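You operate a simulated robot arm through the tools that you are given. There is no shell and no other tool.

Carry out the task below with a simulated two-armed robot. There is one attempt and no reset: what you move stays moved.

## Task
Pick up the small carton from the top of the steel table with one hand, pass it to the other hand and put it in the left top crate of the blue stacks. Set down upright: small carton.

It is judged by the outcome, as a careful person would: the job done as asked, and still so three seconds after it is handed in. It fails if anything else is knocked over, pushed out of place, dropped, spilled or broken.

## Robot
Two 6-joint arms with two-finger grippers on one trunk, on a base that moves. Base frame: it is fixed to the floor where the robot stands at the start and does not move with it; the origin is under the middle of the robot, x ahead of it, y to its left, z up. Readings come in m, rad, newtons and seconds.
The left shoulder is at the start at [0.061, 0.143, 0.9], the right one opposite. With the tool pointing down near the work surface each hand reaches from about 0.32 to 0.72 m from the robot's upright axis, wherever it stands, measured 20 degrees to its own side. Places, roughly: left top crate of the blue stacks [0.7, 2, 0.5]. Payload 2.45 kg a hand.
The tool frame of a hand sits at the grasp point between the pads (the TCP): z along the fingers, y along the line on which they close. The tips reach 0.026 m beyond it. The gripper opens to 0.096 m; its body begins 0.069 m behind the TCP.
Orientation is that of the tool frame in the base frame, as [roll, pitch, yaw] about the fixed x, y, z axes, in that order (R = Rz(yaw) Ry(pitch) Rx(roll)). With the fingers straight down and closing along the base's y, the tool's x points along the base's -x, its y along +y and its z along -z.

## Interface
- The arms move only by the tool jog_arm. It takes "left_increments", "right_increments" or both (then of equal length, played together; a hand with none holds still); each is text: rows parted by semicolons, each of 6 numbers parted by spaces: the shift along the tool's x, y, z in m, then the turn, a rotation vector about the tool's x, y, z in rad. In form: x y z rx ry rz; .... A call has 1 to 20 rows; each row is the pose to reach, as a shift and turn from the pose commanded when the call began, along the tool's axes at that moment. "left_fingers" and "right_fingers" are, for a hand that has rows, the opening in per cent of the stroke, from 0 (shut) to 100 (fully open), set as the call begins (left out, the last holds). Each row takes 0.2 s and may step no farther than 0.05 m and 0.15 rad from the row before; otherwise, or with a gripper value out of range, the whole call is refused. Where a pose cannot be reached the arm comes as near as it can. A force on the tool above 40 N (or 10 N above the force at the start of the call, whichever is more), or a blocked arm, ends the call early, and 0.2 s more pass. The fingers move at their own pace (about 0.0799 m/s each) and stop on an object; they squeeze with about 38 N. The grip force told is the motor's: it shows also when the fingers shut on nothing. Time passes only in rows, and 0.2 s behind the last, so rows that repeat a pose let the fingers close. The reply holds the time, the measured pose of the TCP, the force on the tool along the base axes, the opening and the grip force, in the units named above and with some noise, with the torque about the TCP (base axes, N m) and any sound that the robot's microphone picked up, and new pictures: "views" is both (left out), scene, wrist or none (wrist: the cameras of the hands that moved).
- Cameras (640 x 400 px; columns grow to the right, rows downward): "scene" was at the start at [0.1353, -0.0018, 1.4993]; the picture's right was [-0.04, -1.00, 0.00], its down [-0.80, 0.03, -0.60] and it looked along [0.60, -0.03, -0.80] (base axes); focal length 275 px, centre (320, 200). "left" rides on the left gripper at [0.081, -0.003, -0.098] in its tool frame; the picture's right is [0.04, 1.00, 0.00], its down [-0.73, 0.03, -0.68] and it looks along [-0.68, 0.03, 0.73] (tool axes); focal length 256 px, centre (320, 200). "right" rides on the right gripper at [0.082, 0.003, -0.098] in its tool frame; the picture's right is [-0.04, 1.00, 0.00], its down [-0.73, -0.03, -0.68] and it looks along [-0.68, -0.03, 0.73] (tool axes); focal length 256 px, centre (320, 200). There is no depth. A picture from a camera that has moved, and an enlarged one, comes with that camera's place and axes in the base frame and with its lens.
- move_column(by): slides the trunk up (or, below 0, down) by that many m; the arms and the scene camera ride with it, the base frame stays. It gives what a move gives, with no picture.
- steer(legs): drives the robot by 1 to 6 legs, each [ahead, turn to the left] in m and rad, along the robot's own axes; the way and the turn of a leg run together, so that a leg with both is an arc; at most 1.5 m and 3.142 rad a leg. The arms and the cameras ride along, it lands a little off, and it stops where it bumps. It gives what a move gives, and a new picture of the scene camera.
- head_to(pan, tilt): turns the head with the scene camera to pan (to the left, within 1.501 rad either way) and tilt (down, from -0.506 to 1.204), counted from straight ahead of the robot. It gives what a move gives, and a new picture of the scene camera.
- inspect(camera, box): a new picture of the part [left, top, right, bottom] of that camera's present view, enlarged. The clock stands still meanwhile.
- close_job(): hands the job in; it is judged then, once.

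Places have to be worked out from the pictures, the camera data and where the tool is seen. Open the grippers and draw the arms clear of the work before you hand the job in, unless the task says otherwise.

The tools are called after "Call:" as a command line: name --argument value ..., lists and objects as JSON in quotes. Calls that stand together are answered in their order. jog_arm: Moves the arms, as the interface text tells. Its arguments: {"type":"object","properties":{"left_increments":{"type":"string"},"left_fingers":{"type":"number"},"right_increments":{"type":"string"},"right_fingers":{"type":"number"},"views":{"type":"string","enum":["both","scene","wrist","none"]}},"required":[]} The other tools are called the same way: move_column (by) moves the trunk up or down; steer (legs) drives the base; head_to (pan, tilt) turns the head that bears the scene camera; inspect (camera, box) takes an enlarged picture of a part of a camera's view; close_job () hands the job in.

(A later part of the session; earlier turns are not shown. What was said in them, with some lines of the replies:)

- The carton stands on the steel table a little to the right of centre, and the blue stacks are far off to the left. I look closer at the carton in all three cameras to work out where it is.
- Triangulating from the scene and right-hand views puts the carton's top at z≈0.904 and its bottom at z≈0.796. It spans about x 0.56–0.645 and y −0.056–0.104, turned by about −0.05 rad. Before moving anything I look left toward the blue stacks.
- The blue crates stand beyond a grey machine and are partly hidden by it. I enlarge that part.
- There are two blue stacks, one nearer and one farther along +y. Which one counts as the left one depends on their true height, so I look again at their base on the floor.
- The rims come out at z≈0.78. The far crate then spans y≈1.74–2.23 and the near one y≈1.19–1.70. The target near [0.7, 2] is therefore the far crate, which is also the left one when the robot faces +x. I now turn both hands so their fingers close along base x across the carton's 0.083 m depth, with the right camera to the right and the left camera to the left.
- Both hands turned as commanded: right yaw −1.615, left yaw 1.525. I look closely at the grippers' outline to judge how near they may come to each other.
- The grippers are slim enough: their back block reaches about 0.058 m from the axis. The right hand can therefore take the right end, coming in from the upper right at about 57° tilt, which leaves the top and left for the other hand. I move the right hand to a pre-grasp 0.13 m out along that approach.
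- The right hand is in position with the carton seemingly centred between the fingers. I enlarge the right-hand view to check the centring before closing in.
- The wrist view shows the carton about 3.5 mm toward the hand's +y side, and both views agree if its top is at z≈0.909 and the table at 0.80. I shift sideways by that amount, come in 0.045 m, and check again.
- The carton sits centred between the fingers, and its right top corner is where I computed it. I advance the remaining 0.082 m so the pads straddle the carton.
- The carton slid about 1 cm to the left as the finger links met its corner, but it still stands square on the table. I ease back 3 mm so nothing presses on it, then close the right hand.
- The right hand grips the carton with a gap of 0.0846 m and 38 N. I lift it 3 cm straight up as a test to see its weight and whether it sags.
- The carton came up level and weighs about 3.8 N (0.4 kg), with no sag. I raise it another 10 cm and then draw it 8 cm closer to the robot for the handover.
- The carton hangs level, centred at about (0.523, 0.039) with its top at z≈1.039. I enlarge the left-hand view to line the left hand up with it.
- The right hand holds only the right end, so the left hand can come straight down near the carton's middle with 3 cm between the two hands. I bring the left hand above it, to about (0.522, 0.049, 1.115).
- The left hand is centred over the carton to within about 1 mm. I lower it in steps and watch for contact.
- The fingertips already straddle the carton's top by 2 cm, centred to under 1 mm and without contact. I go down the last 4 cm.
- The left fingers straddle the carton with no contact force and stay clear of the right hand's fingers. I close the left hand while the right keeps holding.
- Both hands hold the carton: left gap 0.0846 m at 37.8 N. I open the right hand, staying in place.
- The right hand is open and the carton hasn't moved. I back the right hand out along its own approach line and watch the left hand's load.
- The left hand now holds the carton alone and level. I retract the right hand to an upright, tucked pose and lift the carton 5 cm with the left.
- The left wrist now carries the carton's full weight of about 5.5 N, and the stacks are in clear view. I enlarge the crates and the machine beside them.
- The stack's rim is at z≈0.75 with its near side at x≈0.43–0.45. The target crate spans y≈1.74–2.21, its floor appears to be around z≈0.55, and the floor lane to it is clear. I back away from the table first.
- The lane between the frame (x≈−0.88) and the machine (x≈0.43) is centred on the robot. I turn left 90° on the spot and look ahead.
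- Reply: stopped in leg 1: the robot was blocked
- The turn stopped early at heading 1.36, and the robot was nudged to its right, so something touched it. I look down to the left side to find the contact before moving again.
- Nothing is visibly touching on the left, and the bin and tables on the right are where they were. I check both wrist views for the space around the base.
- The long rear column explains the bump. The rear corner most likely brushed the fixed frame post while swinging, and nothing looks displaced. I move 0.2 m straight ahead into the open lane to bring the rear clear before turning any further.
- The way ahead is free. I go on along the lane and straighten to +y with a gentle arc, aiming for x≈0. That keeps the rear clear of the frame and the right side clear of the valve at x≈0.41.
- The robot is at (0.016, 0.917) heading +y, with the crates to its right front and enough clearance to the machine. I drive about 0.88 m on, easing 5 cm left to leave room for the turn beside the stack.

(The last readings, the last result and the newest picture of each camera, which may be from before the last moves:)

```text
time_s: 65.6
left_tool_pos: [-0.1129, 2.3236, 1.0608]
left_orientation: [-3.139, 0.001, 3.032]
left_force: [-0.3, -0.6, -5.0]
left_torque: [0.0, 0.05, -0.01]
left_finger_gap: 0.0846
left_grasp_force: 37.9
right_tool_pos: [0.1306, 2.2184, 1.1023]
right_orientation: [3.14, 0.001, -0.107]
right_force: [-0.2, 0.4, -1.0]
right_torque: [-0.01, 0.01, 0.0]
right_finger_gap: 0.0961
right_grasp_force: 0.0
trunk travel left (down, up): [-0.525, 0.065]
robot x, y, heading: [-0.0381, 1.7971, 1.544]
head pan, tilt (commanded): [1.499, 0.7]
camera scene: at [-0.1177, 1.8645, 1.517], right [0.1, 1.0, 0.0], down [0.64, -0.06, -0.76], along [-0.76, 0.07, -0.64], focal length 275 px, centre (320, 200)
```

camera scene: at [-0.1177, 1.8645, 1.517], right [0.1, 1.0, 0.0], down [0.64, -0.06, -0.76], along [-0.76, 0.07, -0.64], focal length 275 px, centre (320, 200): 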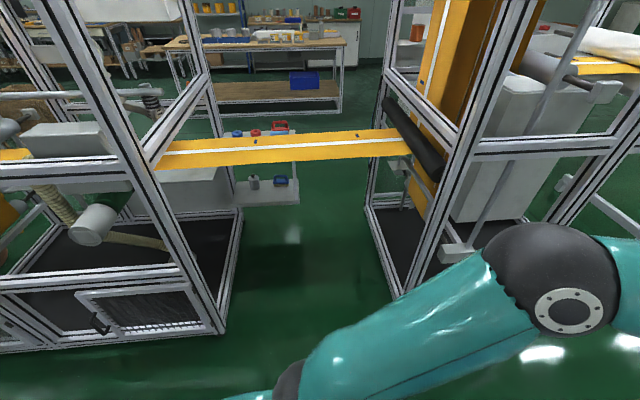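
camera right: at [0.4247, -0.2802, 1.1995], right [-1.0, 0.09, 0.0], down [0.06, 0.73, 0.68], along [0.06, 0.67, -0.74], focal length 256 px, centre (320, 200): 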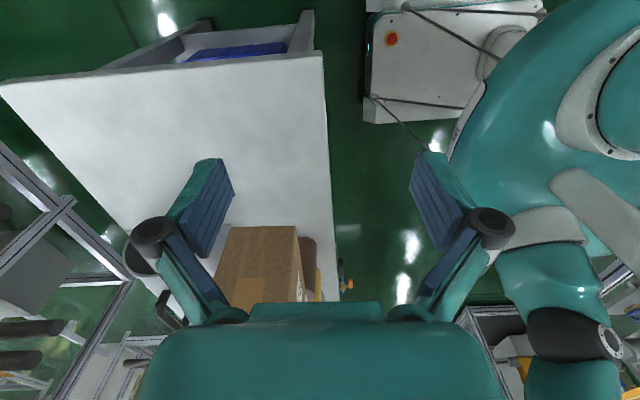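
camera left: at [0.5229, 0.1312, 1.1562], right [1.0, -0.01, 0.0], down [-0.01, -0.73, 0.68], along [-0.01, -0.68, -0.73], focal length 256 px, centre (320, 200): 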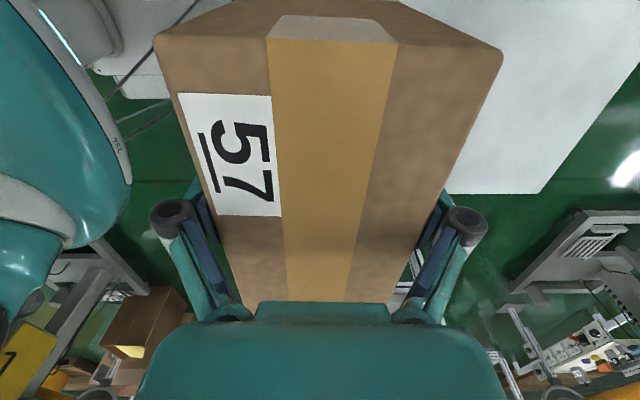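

The target crate spans about x 0.455–0.915 and y 1.775–2.285, centred at (0.685, 2.03), which matches the task. The rear has room between the frames (y 1.40–2.40), so I turn right to face the crate.

Call:
steer --legs '[[0, -1.544]]'

Call:
head_to --pan 0.0 --tilt 0.9

```text
time_s: 69.2
left_tool_pos: [0.4559, 2.0254, 1.0601]
left_orientation: [-3.134, -0.002, 1.759]
left_force: [1.0, -1.3, -5.9]
left_torque: [0.1, 0.03, -0.01]
left_finger_gap: 0.0846
left_grasp_force: 37.7
right_tool_pos: [0.4271, 1.7613, 1.102]
right_orientation: [3.141, 0.001, -1.375]
right_force: [0.3, -0.3, 0.2]
right_torque: [0.07, 0.03, 0.0]
right_finger_gap: 0.096
right_grasp_force: 0.0
trunk travel left (down, up): [-0.525, 0.065]
robot x, y, heading: [-0.0498, 1.8486, 0.242]
head pan, tilt (commanded): [1.499, 0.7]
stopped in leg 1: the robot was blocked; the commanded pose is now the measured one
camera scene: at [0.0004, 1.9447, 1.5172], right [0.99, 0.17, 0.0], down [0.1, -0.63, -0.77], along [-0.13, 0.76, -0.64], focal length 275 px, centre (320, 200)
```

scene: 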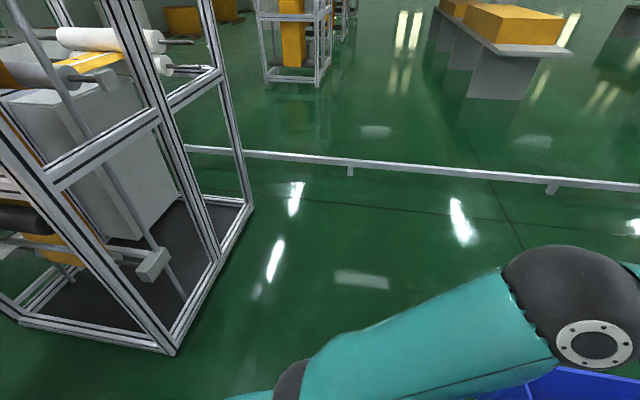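

```text
time_s: 70.8
left_tool_pos: [0.4537, 2.0274, 1.0609]
left_orientation: [-3.139, 0.001, 1.76]
left_force: [0.6, 0.2, -4.6]
left_torque: [0.06, -0.01, 0.01]
left_finger_gap: 0.0846
left_grasp_force: 37.6
right_tool_pos: [0.4243, 1.7654, 1.1032]
right_orientation: [3.139, 0.0, -1.376]
right_force: [0.1, -0.1, 0.1]
right_torque: [-0.02, 0.0, -0.02]
right_finger_gap: 0.0962
right_grasp_force: 0.1
trunk travel left (down, up): [-0.525, 0.065]
robot x, y, heading: [-0.0466, 1.8472, 0.236]
head pan, tilt (commanded): [0.0, 0.901]
camera scene: at [0.0853, 1.8823, 1.5008], right [0.24, -0.97, 0.0], down [-0.76, -0.19, -0.62], along [0.6, 0.15, -0.78], focal length 275 px, centre (320, 200)
```

scene: 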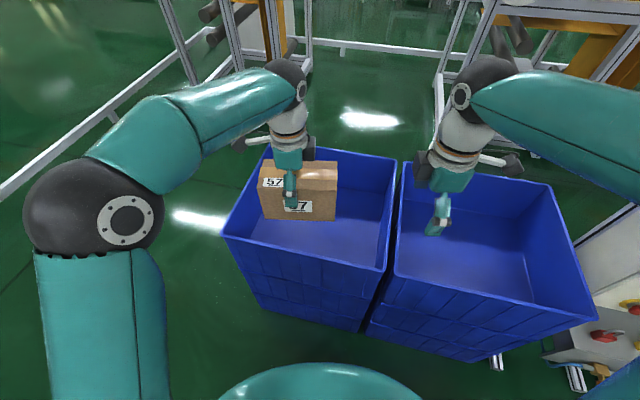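

The turn stopped early again with the same small forward creep as before (about 0.05 m), although nothing is near the base. It looks like a long in-place turn lags rather than hits something. I turn the remaining 0.24 rad in small legs.

Call:
steer --legs '[[0, -0.12]]'

```text
time_s: 71.8
left_tool_pos: [0.4718, 1.9675, 1.0621]
left_orientation: [-3.141, 0.0, 1.644]
left_force: [-0.5, 0.6, -5.1]
left_torque: [0.06, 0.0, -0.01]
left_finger_gap: 0.0845
left_grasp_force: 37.6
right_tool_pos: [0.4102, 1.7091, 1.1042]
right_orientation: [-3.141, 0.0, -1.497]
right_force: [-0.3, -0.2, 0.8]
right_torque: [0.0, -0.01, 0.01]
right_finger_gap: 0.0959
right_grasp_force: 0.1
trunk travel left (down, up): [-0.525, 0.065]
robot x, y, heading: [-0.0502, 1.8544, 0.121]
head pan, tilt (commanded): [0.0, 0.901]
camera scene: at [0.0876, 1.8716, 1.5008], right [0.12, -0.99, 0.0], down [-0.78, -0.09, -0.62], along [0.62, 0.07, -0.78], focal length 275 px, centre (320, 200)
```

scene: 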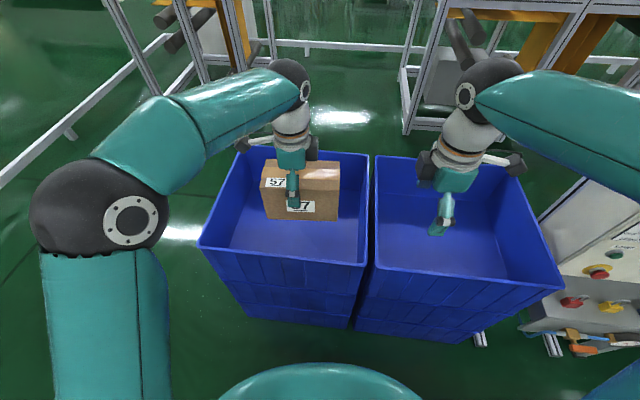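

Small turns work cleanly. I turn the last 0.12 rad.

Call:
steer --legs '[[0, -0.12]]'

Call:
inspect --camera "scene" --box '[180, 120, 420, 270]'

```text
time_s: 72.9
left_tool_pos: [0.482, 1.9014, 1.0622]
left_orientation: [3.141, 0.0, 1.517]
left_force: [0.1, -0.3, -5.1]
left_torque: [0.04, 0.03, 0.0]
left_finger_gap: 0.0844
left_grasp_force: 37.9
right_tool_pos: [0.3886, 1.6531, 1.1044]
right_orientation: [3.139, -0.001, -1.619]
right_force: [-0.4, 0.7, 0.4]
right_torque: [0.03, 0.03, 0.04]
right_finger_gap: 0.0959
right_grasp_force: 0.1
trunk travel left (down, up): [-0.525, 0.065]
robot x, y, heading: [-0.0484, 1.8652, -0.008]
head pan, tilt (commanded): [0.0, 0.901]
camera scene: at [0.089, 1.8605, 1.5008], right [-0.01, -1.0, 0.0], down [-0.78, 0.0, -0.62], along [0.62, 0.0, -0.78], focal length 275 px, centre (320, 200)
```

scene: 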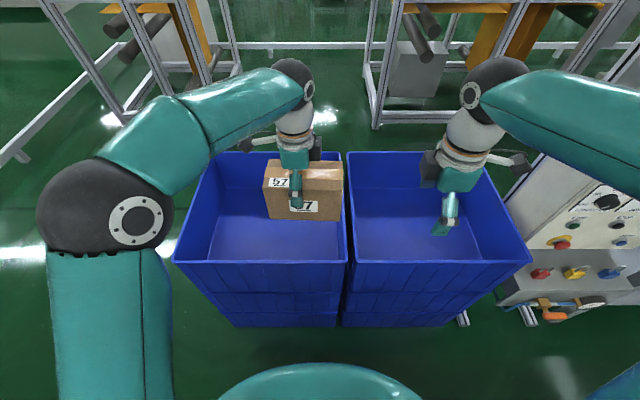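

```text
2.67 times, centred on (300, 195) of scene
camera zoom: at [0.089, 1.8605, 1.5008], right [-0.01, -1.0, 0.0], down [-0.78, 0.0, -0.62], along [0.62, 0.0, -0.78], focal length 732 px, centre (373, 213)
```

zoom: 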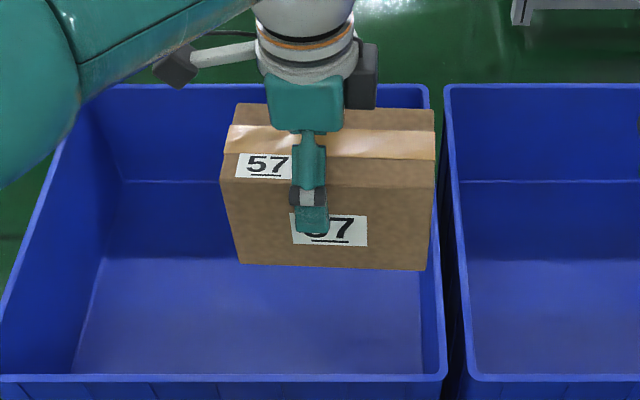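

The robot now faces the crate squarely. The crate's rim spans x 0.45–0.92 and y 1.78–2.27, it is empty, and its floor is near z≈0.56. I move the base 8 cm ahead. After that I centre the carton over the crate with the left arm and raise the right hand so it clears the neighbouring rim when the trunk goes down.

Call:
steer --legs '[[0.08, 0]]'

Call:
jog_arm --left_increments "0.0221 0.0105 0 0 0 -0.008; 0.0442 0.021 0 0 0 -0.016; 0.0663 0.0315 0 0 0 -0.025; 0.0884 0.042 0 0 0 -0.033; 0.1105 0.0525 0 0 0 -0.042; 0.1326 0.063 0 0 0 -0.05; 0.1326 0.063 0 0 0 -0.05" --right_increments "0 0.008 -0.02 0 0 0; 0 0.016 -0.04 0 0 0; 0 0.024 -0.06 0 0 0; 0 0.032 -0.08 0 0 0; 0 0.04 -0.1 0 0 0; 0 0.05 -0.12 0 0 0; 0 0.05 -0.12 0 0 0" --views "both"

```text
time_s: 73.9
left_tool_pos: [0.5633, 1.9017, 1.0608]
left_orientation: [-3.138, -0.001, 1.519]
left_force: [1.1, 0.6, -5.1]
left_torque: [0.06, 0.08, 0.02]
left_finger_gap: 0.0845
left_grasp_force: 38.0
right_tool_pos: [0.4722, 1.6522, 1.1039]
right_orientation: [3.138, -0.001, -1.621]
right_force: [0.8, 0.9, -0.6]
right_torque: [0.01, 0.04, 0.02]
right_finger_gap: 0.0961
right_grasp_force: 0.1
trunk travel left (down, up): [-0.525, 0.065]
robot x, y, heading: [0.0335, 1.859, -0.003]
head pan, tilt (commanded): [0.0, 0.901]
camera scene: at [0.1715, 1.8604, 1.5005], right [-0.01, -1.0, 0.0], down [-0.79, 0.0, -0.62], along [0.62, 0.0, -0.79], focal length 275 px, centre (320, 200)
```

scene: 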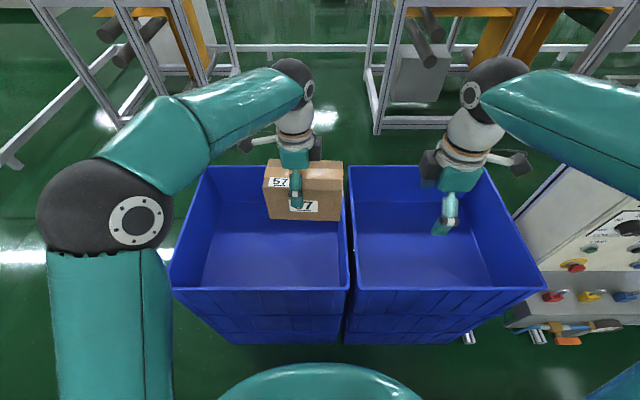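

```text
time_s: 75.5
left_tool_pos: [0.6311, 2.0308, 1.0645]
left_orientation: [-3.139, -0.001, 1.567]
left_force: [-0.5, -0.3, -5.4]
left_torque: [0.05, 0.01, 0.02]
left_finger_gap: 0.0846
left_grasp_force: 37.8
right_tool_pos: [0.4199, 1.6554, 1.2254]
right_orientation: [3.14, -0.001, -1.621]
right_force: [0.1, -0.1, 0.0]
right_torque: [0.0, 0.03, 0.01]
right_finger_gap: 0.0959
right_grasp_force: 0.1
trunk travel left (down, up): [-0.525, 0.065]
robot x, y, heading: [0.033, 1.8624, -0.0]
head pan, tilt (commanded): [0.0, 0.901]
camera scene: at [0.1689, 1.8604, 1.5008], right [-0.01, -1.0, 0.0], down [-0.78, 0.0, -0.62], along [0.62, 0.0, -0.78], focal length 275 px, centre (320, 200)
camera right: at [0.4135, 1.5733, 1.3246], right [-1.0, 0.09, 0.0], down [0.07, 0.73, 0.68], along [0.06, 0.68, -0.73], focal length 256 px, centre (320, 200)
camera left: at [0.6278, 2.1121, 1.1612], right [1.0, 0.04, 0.0], down [0.03, -0.73, 0.68], along [0.02, -0.68, -0.73], focal length 256 px, centre (320, 200)
```

scene: 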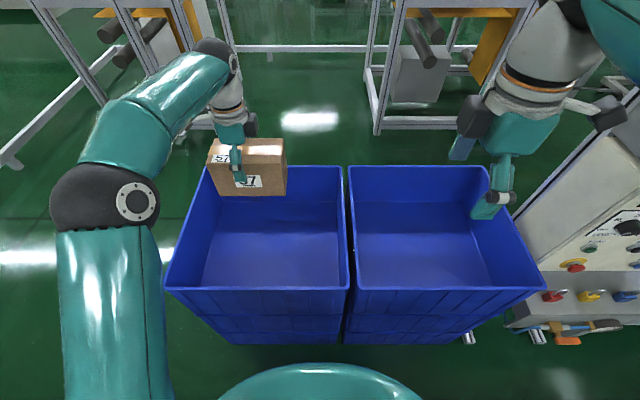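
right: 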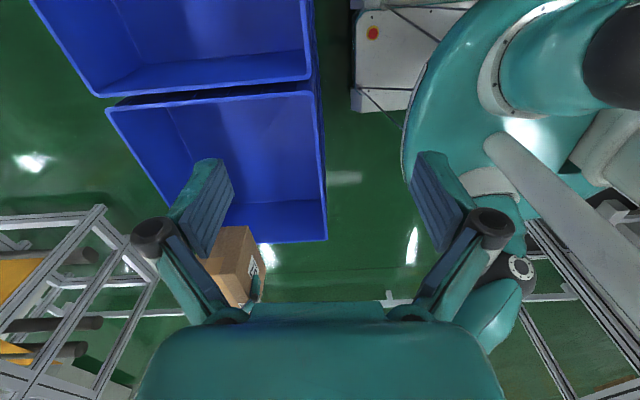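
left: 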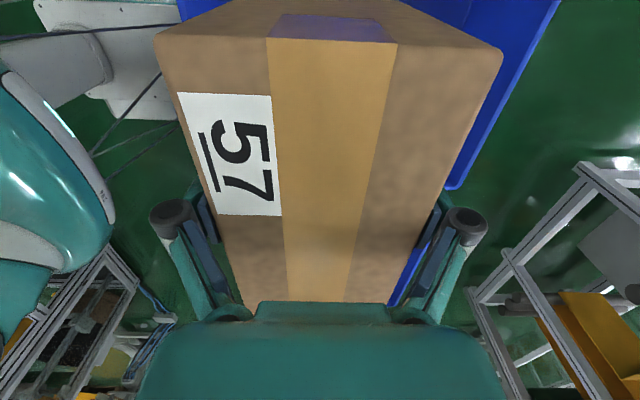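

The carton is over the crate at (0.63, 2.03), and the right hand is high enough to clear the rim. I lower the trunk 0.33 m, which should bring the carton's bottom to about z=0.66, still above the crate's floor.

Call:
move_column --by -0.2

Call:
head_to --pan 0.3 --tilt 0.85

```text
time_s: 77.7
left_tool_pos: [0.6306, 2.0309, 0.8637]
left_orientation: [-3.139, -0.001, 1.567]
left_force: [-0.6, -0.3, -5.7]
left_torque: [0.07, 0.01, -0.04]
left_finger_gap: 0.0846
left_grasp_force: 38.0
right_tool_pos: [0.4195, 1.6562, 1.0253]
right_orientation: [3.139, 0.0, -1.619]
right_force: [-0.2, -0.7, 0.1]
right_torque: [-0.03, 0.01, -0.02]
right_finger_gap: 0.096
right_grasp_force: 0.1
trunk travel left (down, up): [-0.325, 0.265]
robot x, y, heading: [0.0321, 1.8604, -0.007]
head pan, tilt (commanded): [0.0, 0.901]
```

```text
time_s: 78.5
left_tool_pos: [0.6297, 2.0307, 0.8632]
left_orientation: [-3.138, -0.001, 1.568]
left_force: [0.3, -0.7, -5.0]
left_torque: [0.07, 0.01, -0.01]
left_finger_gap: 0.0843
left_grasp_force: 37.9
right_tool_pos: [0.4201, 1.6552, 1.0255]
right_orientation: [3.14, 0.001, -1.619]
right_force: [0.0, 0.0, 0.5]
right_torque: [-0.01, 0.0, 0.0]
right_finger_gap: 0.096
right_grasp_force: 0.1
trunk travel left (down, up): [-0.325, 0.265]
robot x, y, heading: [0.0333, 1.8611, -0.003]
head pan, tilt (commanded): [0.3, 0.85]
camera scene: at [0.1681, 1.8837, 1.3046], right [0.29, -0.96, 0.0], down [-0.72, -0.22, -0.66], along [0.63, 0.19, -0.75], focal length 275 px, centre (320, 200)
```

scene: 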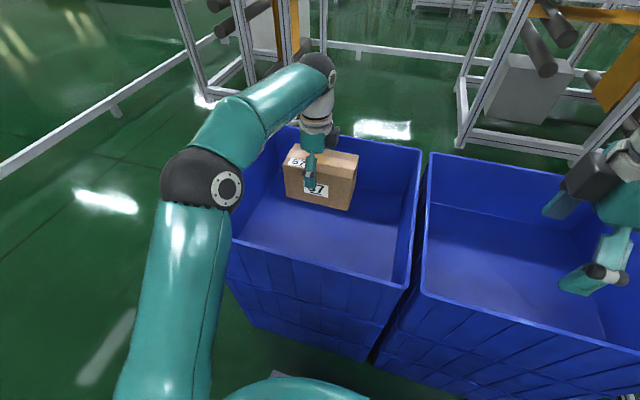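

The carton's bottom is now just above rim height and well inside the opening. I enlarge to check the clearances before going in.

Call:
inspect --camera "scene" --box '[220, 110, 440, 290]'

Call:
inspect --camera "left" --box '[0, 0, 640, 400]'

```text
2.22 times, centred on (330, 200) of scene
camera zoom: at [0.1681, 1.8837, 1.3046], right [0.29, -0.96, 0.0], down [-0.72, -0.22, -0.66], along [0.63, 0.19, -0.75], focal length 610 px, centre (298, 200)
```

zoom: 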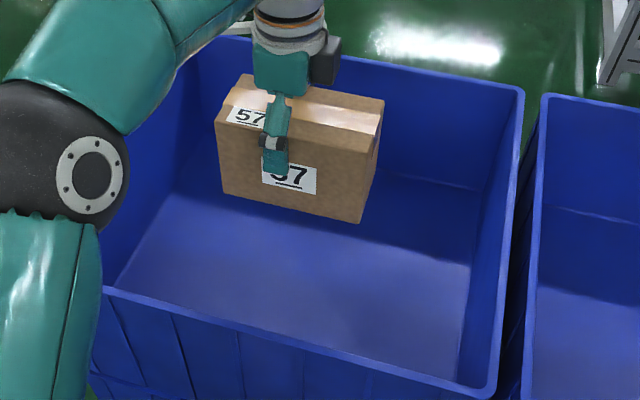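

```text
1.00 times, centred on (320, 200) of left (not enlarged: the box is as wide or as high as the picture)
camera zoom: at [0.6275, 2.1121, 0.961], right [1.0, 0.04, 0.0], down [0.03, -0.73, 0.68], along [0.02, -0.68, -0.73], focal length 256 px, centre (320, 200)
```

zoom: 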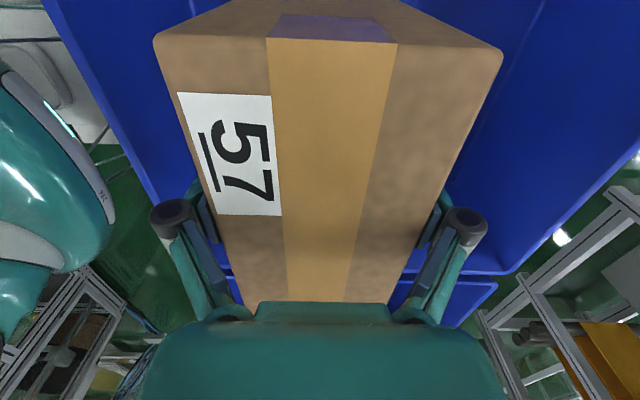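

There is ample clearance on all sides, and the crate's floor comes out again at z≈0.56. I lower the trunk another 0.16 m, leaving about 6 cm for a careful final approach with the arm.

Call:
move_column --by -0.16

Call:
inspect --camera "scene" --box '[160, 80, 480, 280]'

```text
time_s: 80.3
left_tool_pos: [0.6307, 2.032, 0.7042]
left_orientation: [-3.139, 0.0, 1.567]
left_force: [0.0, -0.6, -5.4]
left_torque: [0.06, 0.02, -0.01]
left_finger_gap: 0.0846
left_grasp_force: 37.9
right_tool_pos: [0.4204, 1.6553, 0.8668]
right_orientation: [3.14, -0.001, -1.62]
right_force: [0.2, 0.4, -0.2]
right_torque: [0.0, 0.0, 0.01]
right_finger_gap: 0.0963
right_grasp_force: 0.0
trunk travel left (down, up): [-0.165, 0.425]
robot x, y, heading: [0.0306, 1.8593, -0.011]
head pan, tilt (commanded): [0.3, 0.85]
```

```text
2.00 times, centred on (320, 180) of scene
camera zoom: at [0.1678, 1.8838, 1.1447], right [0.29, -0.96, 0.0], down [-0.72, -0.22, -0.66], along [0.63, 0.19, -0.75], focal length 549 px, centre (320, 240)
```

zoom: 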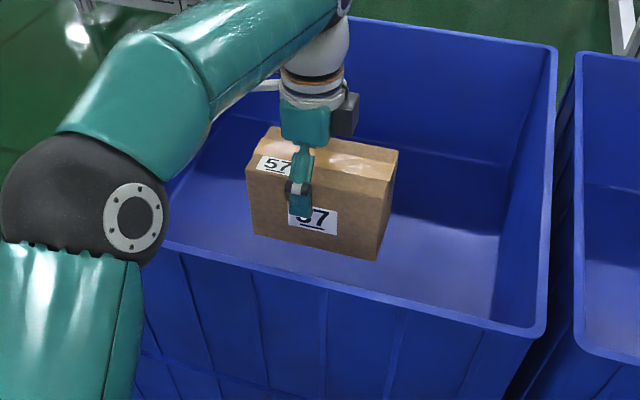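

TCP is at z=0.704, so the carton's bottom is near 0.628. I go down 4 cm more with the left arm.

Call:
jog_arm --left_increments "0 0 0.01 0 0 0; 0 0 0.02 0 0 0; 0 0 0.03 0 0 0; 0 0 0.04 0 0 0; 0 0 0.04 0 0 0" --views "scene"

Call:
inspect --camera "scene" --box '[220, 110, 440, 250]'

```text
time_s: 81.5
left_tool_pos: [0.63, 2.03, 0.6624]
left_orientation: [-3.139, 0.001, 1.568]
left_force: [-0.1, -0.2, -4.5]
left_torque: [0.07, 0.02, -0.02]
left_finger_gap: 0.0842
left_grasp_force: 37.7
right_tool_pos: [0.4196, 1.655, 0.8645]
right_orientation: [3.14, 0.0, -1.621]
right_force: [0.5, 0.4, 0.5]
right_torque: [-0.01, -0.01, -0.02]
right_finger_gap: 0.0958
right_grasp_force: 0.1
trunk travel left (down, up): [-0.165, 0.425]
robot x, y, heading: [0.0313, 1.8598, -0.009]
head pan, tilt (commanded): [0.3, 0.85]
camera scene: at [0.168, 1.8838, 1.1446], right [0.29, -0.96, 0.0], down [-0.72, -0.22, -0.66], along [0.63, 0.19, -0.75], focal length 275 px, centre (320, 200)
```

scene: 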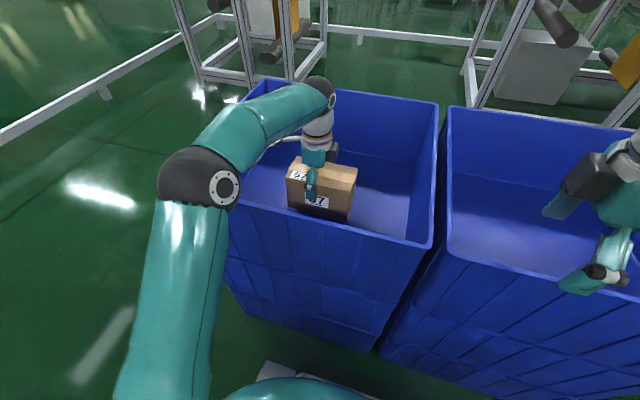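

```text
2.86 times, centred on (330, 180) of scene
camera zoom: at [0.168, 1.8838, 1.1446], right [0.29, -0.96, 0.0], down [-0.72, -0.22, -0.66], along [0.63, 0.19, -0.75], focal length 784 px, centre (291, 257)
```

zoom: 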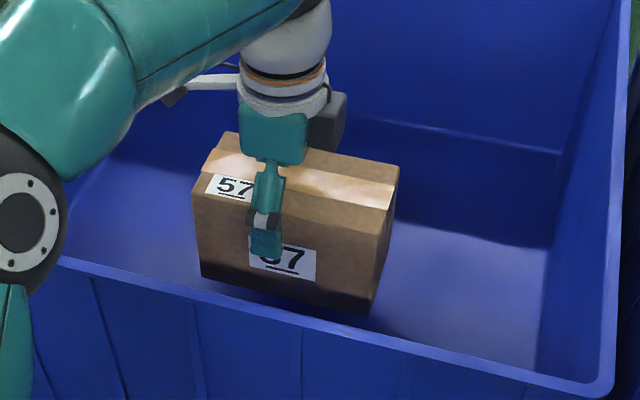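

The carton still hangs free (−4.5 N) with its bottom near 0.586. I continue in small steps and watch for contact.

Call:
jog_arm --left_increments "0 0 0.005 0 0 0; 0 0 0.01 0 0 0; 0 0 0.015 0 0 0; 0 0 0.015 0 0 0" --views "none"

```text
time_s: 82.5
left_tool_pos: [0.6306, 2.0313, 0.6476]
left_orientation: [-3.139, 0.0, 1.568]
left_force: [-0.4, 0.9, -5.8]
left_torque: [0.03, 0.0, 0.02]
left_finger_gap: 0.0849
left_grasp_force: 38.2
right_tool_pos: [0.4198, 1.6542, 0.8649]
right_orientation: [3.14, 0.0, -1.619]
right_force: [-0.2, 0.4, 1.2]
right_torque: [0.01, 0.04, 0.01]
right_finger_gap: 0.0959
right_grasp_force: 0.1
trunk travel left (down, up): [-0.165, 0.425]
robot x, y, heading: [0.0318, 1.8641, -0.006]
head pan, tilt (commanded): [0.3, 0.85]
```

No contact yet: −5.8 N with TCP at z=0.648. I go down another 8 mm in fine steps.

Call:
jog_arm --left_increments "0 0 0.004 0 0 0; 0 0 0.008 0 0 0; 0 0 0.008 0 0 0" --views "none"

```text
time_s: 83.3
left_tool_pos: [0.63, 2.0312, 0.6399]
left_orientation: [-3.141, -0.001, 1.57]
left_force: [-0.6, -0.7, -3.9]
left_torque: [0.06, 0.02, 0.0]
left_finger_gap: 0.0847
left_grasp_force: 37.7
right_tool_pos: [0.4204, 1.6545, 0.8644]
right_orientation: [3.14, -0.001, -1.62]
right_force: [-0.1, 0.1, 0.8]
right_torque: [-0.01, -0.03, 0.01]
right_finger_gap: 0.0961
right_grasp_force: 0.0
trunk travel left (down, up): [-0.165, 0.425]
robot x, y, heading: [0.0306, 1.8575, -0.005]
head pan, tilt (commanded): [0.3, 0.85]
```

Still hanging (−3.9 N, within the noise). I go down 6 mm more.

Call:
jog_arm --left_increments "0 0 0.003 0 0 0; 0 0 0.006 0 0 0; 0 0 0.006 0 0 0" --views "scene"

Call:
inspect --camera "scene" --box '[220, 110, 440, 250]'

```text
time_s: 84.1
left_tool_pos: [0.6297, 2.0301, 0.6336]
left_orientation: [-3.14, 0.0, 1.568]
left_force: [0.2, 0.4, -6.0]
left_torque: [0.05, 0.0, 0.0]
left_finger_gap: 0.0848
left_grasp_force: 37.8
right_tool_pos: [0.4193, 1.6547, 0.8663]
right_orientation: [3.141, 0.001, -1.619]
right_force: [0.3, -0.9, -0.2]
right_torque: [0.0, 0.02, -0.02]
right_finger_gap: 0.096
right_grasp_force: 0.0
trunk travel left (down, up): [-0.165, 0.425]
robot x, y, heading: [0.0319, 1.8607, -0.007]
head pan, tilt (commanded): [0.3, 0.85]
camera scene: at [0.168, 1.8838, 1.1446], right [0.29, -0.96, 0.0], down [-0.72, -0.22, -0.66], along [0.63, 0.19, -0.75], focal length 275 px, centre (320, 200)
```

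scene: 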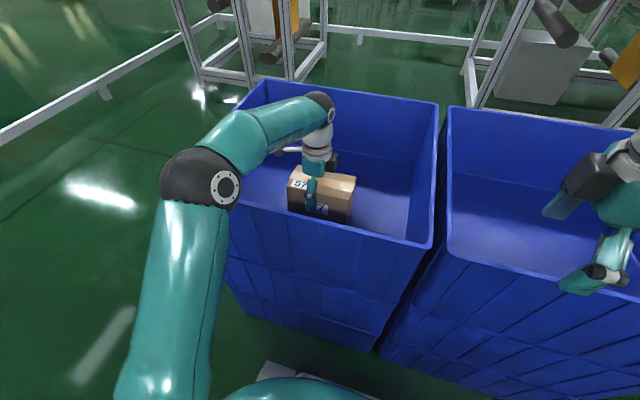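

```text
2.86 times, centred on (330, 180) of scene
camera zoom: at [0.168, 1.8838, 1.1446], right [0.29, -0.96, 0.0], down [-0.72, -0.22, -0.66], along [0.63, 0.19, -0.75], focal length 784 px, centre (291, 257)
```

zoom: 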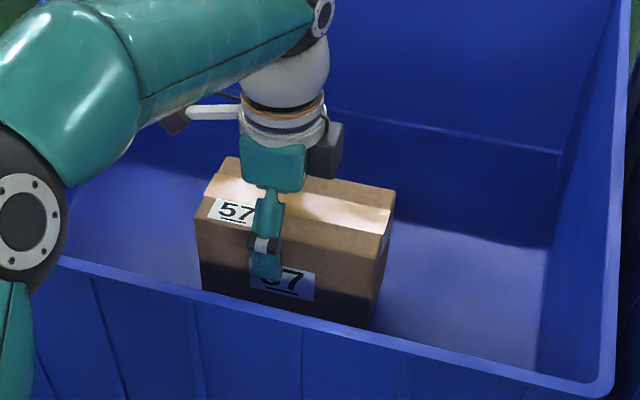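

Still no contact (−6.0 N), so the floor is a bit lower than estimated. I continue in fine steps.

Call:
jog_arm --left_increments "0 0 0.004 0 0 0; 0 0 0.008 0 0 0; 0 0 0.008 0 0 0" --views "none"

Call:
inspect --camera "left" --box '[0, 0, 640, 400]'

```text
time_s: 84.9
left_tool_pos: [0.6318, 2.0317, 0.6253]
left_orientation: [-3.139, 0.0, 1.567]
left_force: [-0.4, -0.4, -4.5]
left_torque: [0.05, 0.01, 0.01]
left_finger_gap: 0.0846
left_grasp_force: 38.2
right_tool_pos: [0.4205, 1.6553, 0.8645]
right_orientation: [3.139, -0.001, -1.62]
right_force: [0.1, 0.7, -0.1]
right_torque: [-0.04, 0.0, 0.02]
right_finger_gap: 0.0961
right_grasp_force: 0.0
trunk travel left (down, up): [-0.165, 0.425]
robot x, y, heading: [0.0323, 1.8595, -0.003]
head pan, tilt (commanded): [0.3, 0.85]
```

```text
1.00 times, centred on (320, 200) of left (not enlarged: the box is as wide or as high as the picture)
camera zoom: at [0.6278, 2.1123, 0.7237], right [1.0, 0.04, 0.0], down [0.03, -0.73, 0.68], along [0.02, -0.68, -0.73], focal length 256 px, centre (320, 200)
```

zoom: 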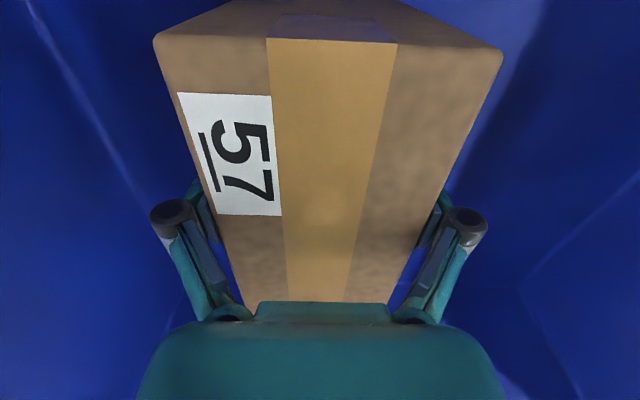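

The inside view puts the crate's floor at z≈0.55, so contact must be close. I go on in 3–4 mm steps.

Call:
jog_arm --left_increments "0 0 0.003 0 0 0; 0 0 0.006 0 0 0; 0 0 0.006 0 0 0" --views "none"

```text
time_s: 85.7
left_tool_pos: [0.6306, 2.0307, 0.62]
left_orientation: [-3.14, 0.001, 1.567]
left_force: [0.2, -0.1, -5.5]
left_torque: [0.06, -0.01, 0.04]
left_finger_gap: 0.0845
left_grasp_force: 37.6
right_tool_pos: [0.4195, 1.6546, 0.8654]
right_orientation: [3.141, -0.001, -1.619]
right_force: [-0.3, 0.8, 0.6]
right_torque: [0.03, 0.01, 0.0]
right_finger_gap: 0.0961
right_grasp_force: 0.0
trunk travel left (down, up): [-0.165, 0.425]
robot x, y, heading: [0.0313, 1.8575, -0.005]
head pan, tilt (commanded): [0.3, 0.85]
```

Still −5.5 N at TCP z=0.620. I take another 6 mm.

Call:
jog_arm --left_increments "0 0 0.003 0 0 0; 0 0 0.006 0 0 0; 0 0 0.006 0 0 0" --views "none"

```text
time_s: 86.5
left_tool_pos: [0.6301, 2.0313, 0.6155]
left_orientation: [3.141, 0.002, 1.569]
left_force: [0.3, 0.2, 1.1]
left_torque: [-0.43, -0.29, 0.04]
left_finger_gap: 0.0847
left_grasp_force: 37.8
right_tool_pos: [0.4192, 1.655, 0.8652]
right_orientation: [-3.14, 0.001, -1.619]
right_force: [-0.3, -0.3, -0.4]
right_torque: [0.01, 0.01, 0.0]
right_finger_gap: 0.0958
right_grasp_force: 0.0
trunk travel left (down, up): [-0.165, 0.425]
robot x, y, heading: [0.033, 1.8625, -0.006]
head pan, tilt (commanded): [0.3, 0.85]
```

Contact: the load went from −5.5 N to +1.1 N, with the carton's far right corner touching first. I press down 2 mm more so it settles flat.

Call:
jog_arm --left_increments "0 0 0.002 0 0 0; 0 0 0.002 0 0 0" --views "scene"

Call:
inspect --camera "scene" --box '[220, 110, 440, 250]'

```text
time_s: 87.1
left_tool_pos: [0.6305, 2.0304, 0.6157]
left_orientation: [3.137, 0.0, 1.57]
left_force: [2.7, -0.3, 16.0]
left_torque: [-0.56, 0.49, 0.09]
left_finger_gap: 0.0848
left_grasp_force: 37.9
right_tool_pos: [0.4195, 1.6548, 0.866]
right_orientation: [-3.141, 0.001, -1.62]
right_force: [-0.1, 0.8, 0.2]
right_torque: [-0.01, 0.04, 0.01]
right_finger_gap: 0.0959
right_grasp_force: 0.0
trunk travel left (down, up): [-0.165, 0.425]
robot x, y, heading: [0.0306, 1.8635, -0.005]
head pan, tilt (commanded): [0.3, 0.85]
camera scene: at [0.1665, 1.8834, 1.1451], right [0.29, -0.96, 0.0], down [-0.72, -0.22, -0.66], along [0.63, 0.19, -0.75], focal length 275 px, centre (320, 200)
```

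scene: 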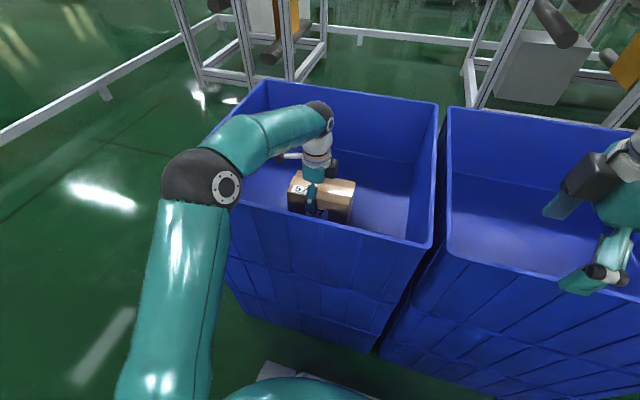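

```text
2.86 times, centred on (330, 180) of scene
camera zoom: at [0.1665, 1.8834, 1.1451], right [0.29, -0.96, 0.0], down [-0.72, -0.22, -0.66], along [0.63, 0.19, -0.75], focal length 784 px, centre (291, 257)
```

zoom: 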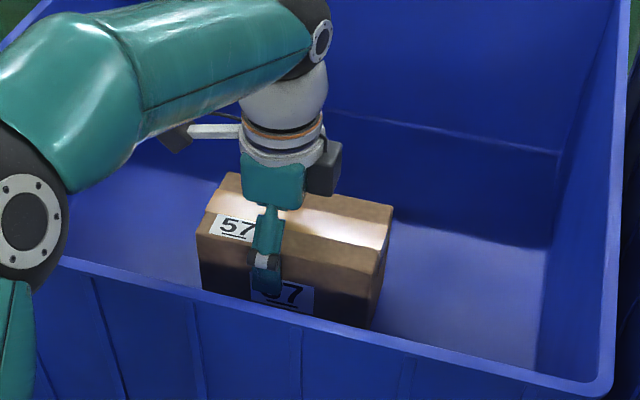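

The carton stands firmly on the crate's floor (16 N). I ease off 1.5 mm to take out the press, then open the left hand.

Call:
jog_arm --left_increments "0 0 -0.0015 0 0 0; 0 0 -0.0015 0 0 0" --views "none"

Call:
jog_arm --left_increments "0 0 0 0 0 0; 0 0 0 0 0 0; 0 0 0 0 0 0" --left_fingers 100 --views "both"

Call:
inspect --camera "scene" --box '[220, 110, 440, 250]'

```text
time_s: 87.7
left_tool_pos: [0.6305, 2.0312, 0.6142]
left_orientation: [3.139, -0.002, 1.569]
left_force: [5.7, -0.6, 15.4]
left_torque: [-0.3, -0.72, 0.27]
left_finger_gap: 0.0845
left_grasp_force: 38.2
right_tool_pos: [0.4202, 1.6544, 0.8653]
right_orientation: [3.141, 0.002, -1.619]
right_force: [-1.1, 0.0, 0.1]
right_torque: [0.02, -0.01, 0.02]
right_finger_gap: 0.0962
right_grasp_force: 0.0
trunk travel left (down, up): [-0.165, 0.425]
robot x, y, heading: [0.0337, 1.8616, -0.008]
head pan, tilt (commanded): [0.3, 0.85]
```

```text
time_s: 88.5
left_tool_pos: [0.6294, 2.0305, 0.6126]
left_orientation: [-3.139, 0.0, 1.569]
left_force: [1.8, 0.6, 0.2]
left_torque: [0.0, 0.01, -0.01]
left_finger_gap: 0.0958
left_grasp_force: 0.1
right_tool_pos: [0.4183, 1.6545, 0.8653]
right_orientation: [-3.141, 0.002, -1.621]
right_force: [-0.8, -0.1, -0.1]
right_torque: [-0.05, 0.0, 0.0]
right_finger_gap: 0.0961
right_grasp_force: 0.1
trunk travel left (down, up): [-0.165, 0.425]
robot x, y, heading: [0.0341, 1.8593, -0.003]
head pan, tilt (commanded): [0.3, 0.85]
camera scene: at [0.1675, 1.8837, 1.1447], right [0.29, -0.96, 0.0], down [-0.72, -0.22, -0.66], along [0.63, 0.19, -0.75], focal length 275 px, centre (320, 200)
camera left: at [0.627, 2.1118, 0.7113], right [1.0, 0.04, 0.0], down [0.03, -0.73, 0.68], along [0.02, -0.68, -0.73], focal length 256 px, centre (320, 200)
```

scene: 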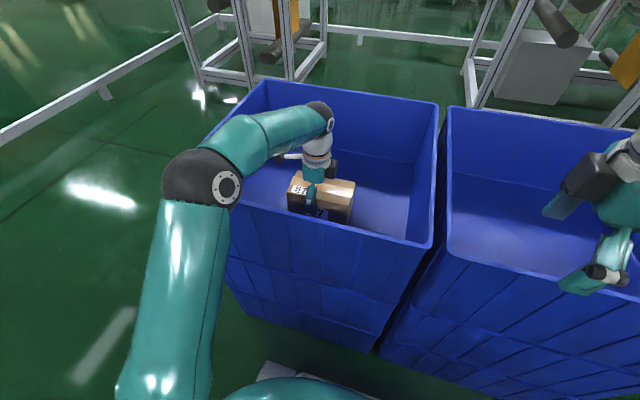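
left: 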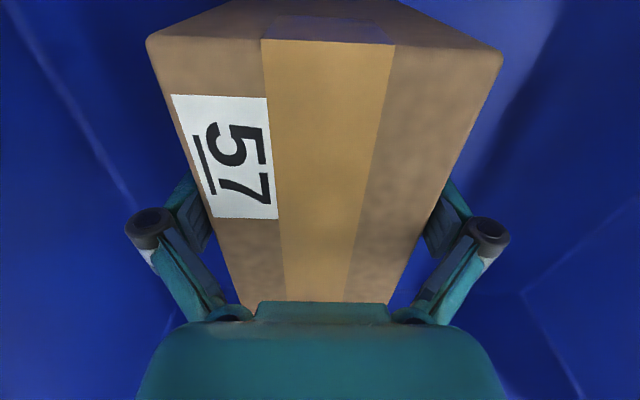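

```text
2.86 times, centred on (330, 180) of scene
camera zoom: at [0.1675, 1.8837, 1.1447], right [0.29, -0.96, 0.0], down [-0.72, -0.22, -0.66], along [0.63, 0.19, -0.75], focal length 784 px, centre (291, 257)
```

zoom: 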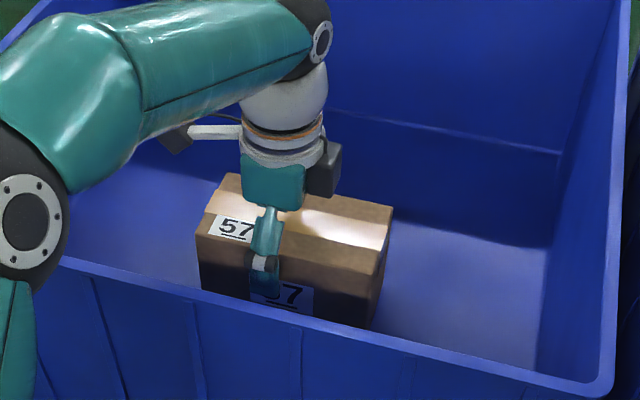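

The left hand is open and the carton stands upright on the crate's floor. I raise the left hand straight up, slowly at first, and check that the carton stays put.

Call:
jog_arm --left_increments "0 0 -0.01 0 0 0; 0 0 -0.02 0 0 0; 0 0 -0.035 0 0 0; 0 0 -0.05 0 0 0; 0 0 -0.07 0 0 0; 0 0 -0.09 0 0 0; 0 0 -0.09 0 0 0" --views "both"

Call:
inspect --camera "scene" --box '[220, 110, 440, 250]'

```text
time_s: 90.1
left_tool_pos: [0.6297, 2.0311, 0.7023]
left_orientation: [-3.139, 0.001, 1.566]
left_force: [-0.5, 0.3, 0.2]
left_torque: [-0.01, -0.01, 0.01]
left_finger_gap: 0.0959
left_grasp_force: 0.0
right_tool_pos: [0.4202, 1.6562, 0.8651]
right_orientation: [-3.14, 0.001, -1.619]
right_force: [-0.5, 0.3, 0.3]
right_torque: [-0.01, 0.02, 0.02]
right_finger_gap: 0.0961
right_grasp_force: 0.1
trunk travel left (down, up): [-0.165, 0.425]
robot x, y, heading: [0.0302, 1.8571, -0.004]
head pan, tilt (commanded): [0.3, 0.85]
camera scene: at [0.1675, 1.8836, 1.1447], right [0.29, -0.96, 0.0], down [-0.72, -0.22, -0.66], along [0.63, 0.19, -0.75], focal length 275 px, centre (320, 200)
camera left: at [0.6268, 2.113, 0.801], right [1.0, 0.04, 0.0], down [0.03, -0.73, 0.68], along [0.02, -0.68, -0.73], focal length 256 px, centre (320, 200)
```

scene: 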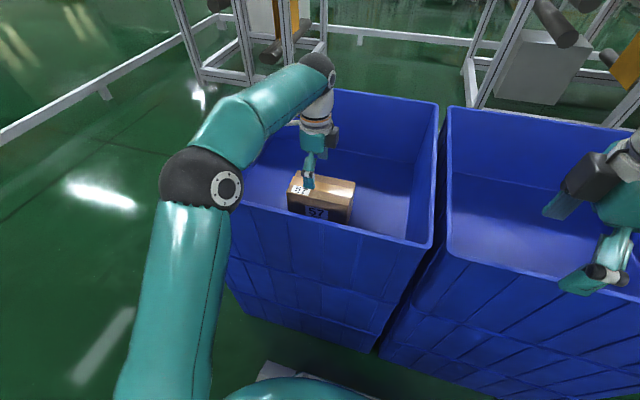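
left: 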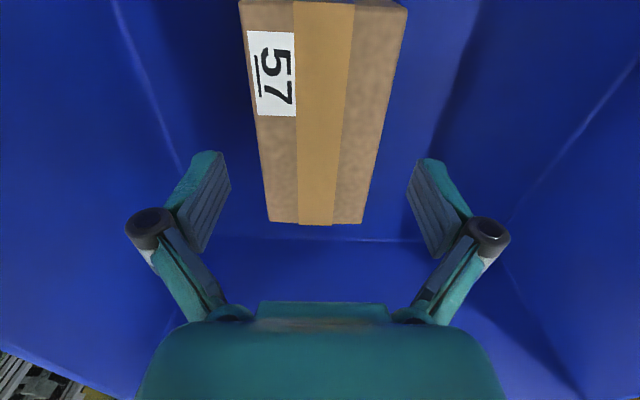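

```text
2.86 times, centred on (330, 180) of scene
camera zoom: at [0.1675, 1.8836, 1.1447], right [0.29, -0.96, 0.0], down [-0.72, -0.22, -0.66], along [0.63, 0.19, -0.75], focal length 784 px, centre (291, 257)
```

zoom: 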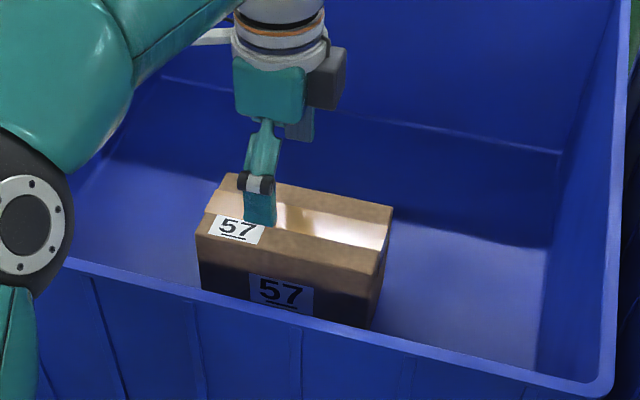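

The carton stands upright in the crate and the hand came away cleanly. I raise the trunk to lift both arms clear of the crates.

Call:
move_column --by 0.36

Call:
head_to --pan 0.1 --tilt 0.95

Call:
inspect --camera "scene" --box '[160, 130, 400, 300]'

```text
time_s: 93.6
left_tool_pos: [0.6309, 2.0327, 1.0627]
left_orientation: [-3.141, 0.0, 1.569]
left_force: [0.5, -0.7, 0.0]
left_torque: [0.0, 0.0, 0.03]
left_finger_gap: 0.0959
left_grasp_force: 0.0
right_tool_pos: [0.42, 1.6544, 1.2258]
right_orientation: [3.139, -0.001, -1.62]
right_force: [0.3, -0.8, 0.2]
right_torque: [0.03, 0.0, 0.02]
right_finger_gap: 0.096
right_grasp_force: 0.1
trunk travel left (down, up): [-0.525, 0.065]
robot x, y, heading: [0.0341, 1.8567, -0.004]
head pan, tilt (commanded): [0.3, 0.85]
```

```text
time_s: 94.4
left_tool_pos: [0.6306, 2.0327, 1.062]
left_orientation: [-3.14, 0.0, 1.567]
left_force: [0.1, -0.1, 0.9]
left_torque: [0.02, -0.03, 0.02]
left_finger_gap: 0.0957
left_grasp_force: 0.0
right_tool_pos: [0.4209, 1.6555, 1.2257]
right_orientation: [-3.142, 0.001, -1.62]
right_force: [-0.2, 0.2, 0.8]
right_torque: [-0.03, 0.0, -0.02]
right_finger_gap: 0.0959
right_grasp_force: 0.2
trunk travel left (down, up): [-0.525, 0.065]
robot x, y, heading: [0.0309, 1.8611, -0.007]
head pan, tilt (commanded): [0.099, 0.949]
camera scene: at [0.1653, 1.8679, 1.4972], right [0.09, -1.0, 0.0], down [-0.81, -0.08, -0.58], along [0.58, 0.06, -0.81], focal length 275 px, centre (320, 200)
```

scene: 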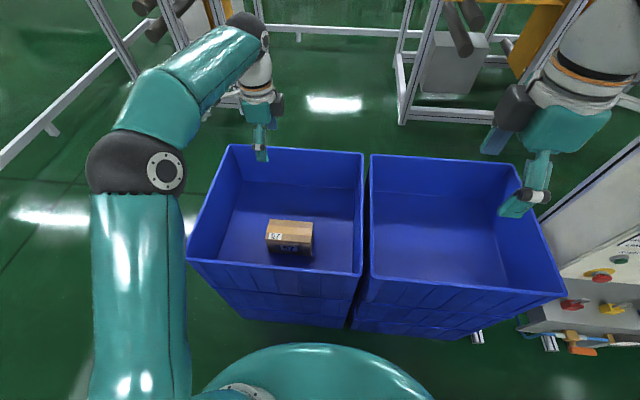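

```text
2.35 times, centred on (280, 215) of scene
camera zoom: at [0.1653, 1.8679, 1.4972], right [0.09, -1.0, 0.0], down [-0.81, -0.08, -0.58], along [0.58, 0.06, -0.81], focal length 646 px, centre (414, 165)
```

zoom: 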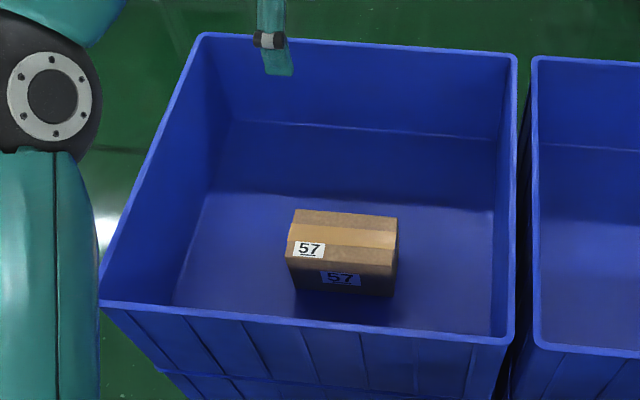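

The carton stands upright and alone on the floor of the left top crate, and nothing else there has moved. I draw the left arm back from over the crate and ease the base back 8 cm.

Call:
jog_arm --left_increments "0 -0.03 0 0 0 0; 0 -0.06 0 0 0 0; 0 -0.09 0 0 0 0; 0 -0.12 0 0 0 0; 0 -0.15 0 0 0 0; 0 -0.17 0 0 0 0; 0 -0.17 0 0 0 0" --views "none"

Call:
steer --legs '[[-0.08, 0]]'

Call:
inspect --camera "scene" --box '[160, 120, 400, 290]'

```text
time_s: 96.0
left_tool_pos: [0.4593, 2.0323, 1.064]
left_orientation: [-3.139, 0.0, 1.568]
left_force: [0.3, 0.0, -0.5]
left_torque: [-0.01, 0.02, -0.02]
left_finger_gap: 0.0961
left_grasp_force: 0.1
right_tool_pos: [0.42, 1.654, 1.2232]
right_orientation: [3.14, 0.001, -1.619]
right_force: [0.2, 0.2, 0.1]
right_torque: [-0.01, 0.01, -0.02]
right_finger_gap: 0.096
right_grasp_force: 0.1
trunk travel left (down, up): [-0.525, 0.065]
robot x, y, heading: [0.0306, 1.8604, -0.002]
head pan, tilt (commanded): [0.099, 0.949]
```

```text
time_s: 97.0
left_tool_pos: [0.3783, 2.032, 1.0651]
left_orientation: [-3.141, -0.001, 1.569]
left_force: [-0.2, -0.2, 1.0]
left_torque: [0.01, -0.05, -0.01]
left_finger_gap: 0.0961
left_grasp_force: 0.0
right_tool_pos: [0.338, 1.6553, 1.2256]
right_orientation: [-3.139, 0.001, -1.619]
right_force: [-0.9, 0.1, -0.7]
right_torque: [-0.02, -0.07, 0.02]
right_finger_gap: 0.0958
right_grasp_force: 0.0
trunk travel left (down, up): [-0.525, 0.065]
robot x, y, heading: [-0.0495, 1.861, -0.001]
head pan, tilt (commanded): [0.099, 0.949]
camera scene: at [0.0821, 1.8683, 1.4975], right [0.1, -1.0, 0.0], down [-0.81, -0.08, -0.58], along [0.58, 0.06, -0.81], focal length 275 px, centre (320, 200)
```

scene: 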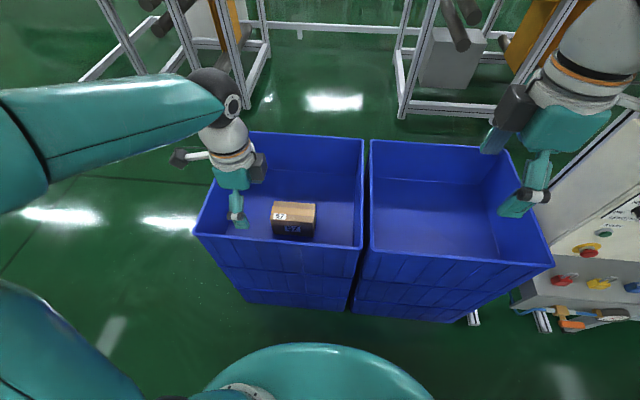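

```text
2.35 times, centred on (280, 205) of scene
camera zoom: at [0.0821, 1.8683, 1.4975], right [0.1, -1.0, 0.0], down [-0.81, -0.08, -0.58], along [0.58, 0.06, -0.81], focal length 646 px, centre (414, 188)
```

zoom: 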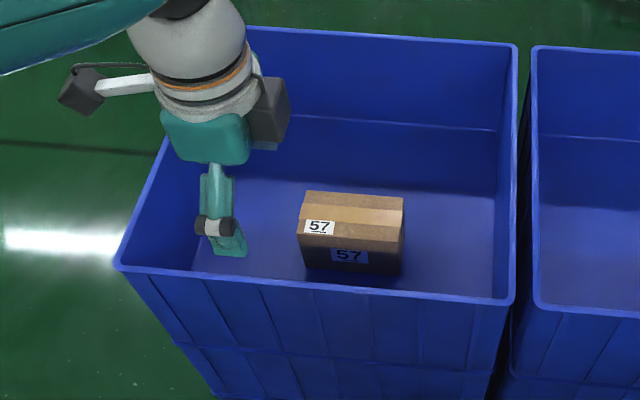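

The carton rests upright in the left top crate, both grippers are open and empty, and both arms are clear of the crates. I hand the job in.

Call:
close_job

```text
The job is handed in.
```

I put the small carton upright on the floor of the left top crate. The right hand picked it up from the steel table and passed it to the left hand in mid-air. Both grippers ended open and empty, with the arms drawn back from the crates.

- **Which crate:** I took "left" as the robot sees it when facing the stacks. That is the farther one, centred near [0.69, 2.03], which matches the place you gave.
- **Carton nudged at pick-up:** as the right hand closed in, the carton slid about 1 cm along the table, still upright, before it was gripped.
- **Stopped turns:** two 90° turns while driving were reported as blocked, once beside the steel table and once beside the stacks. I saw nothing touching or displaced in the views I checked, and turning in smaller steps then worked. I had no view directly behind the robot, so I can't fully rule out a light brush against the fixed frame during the first turn.
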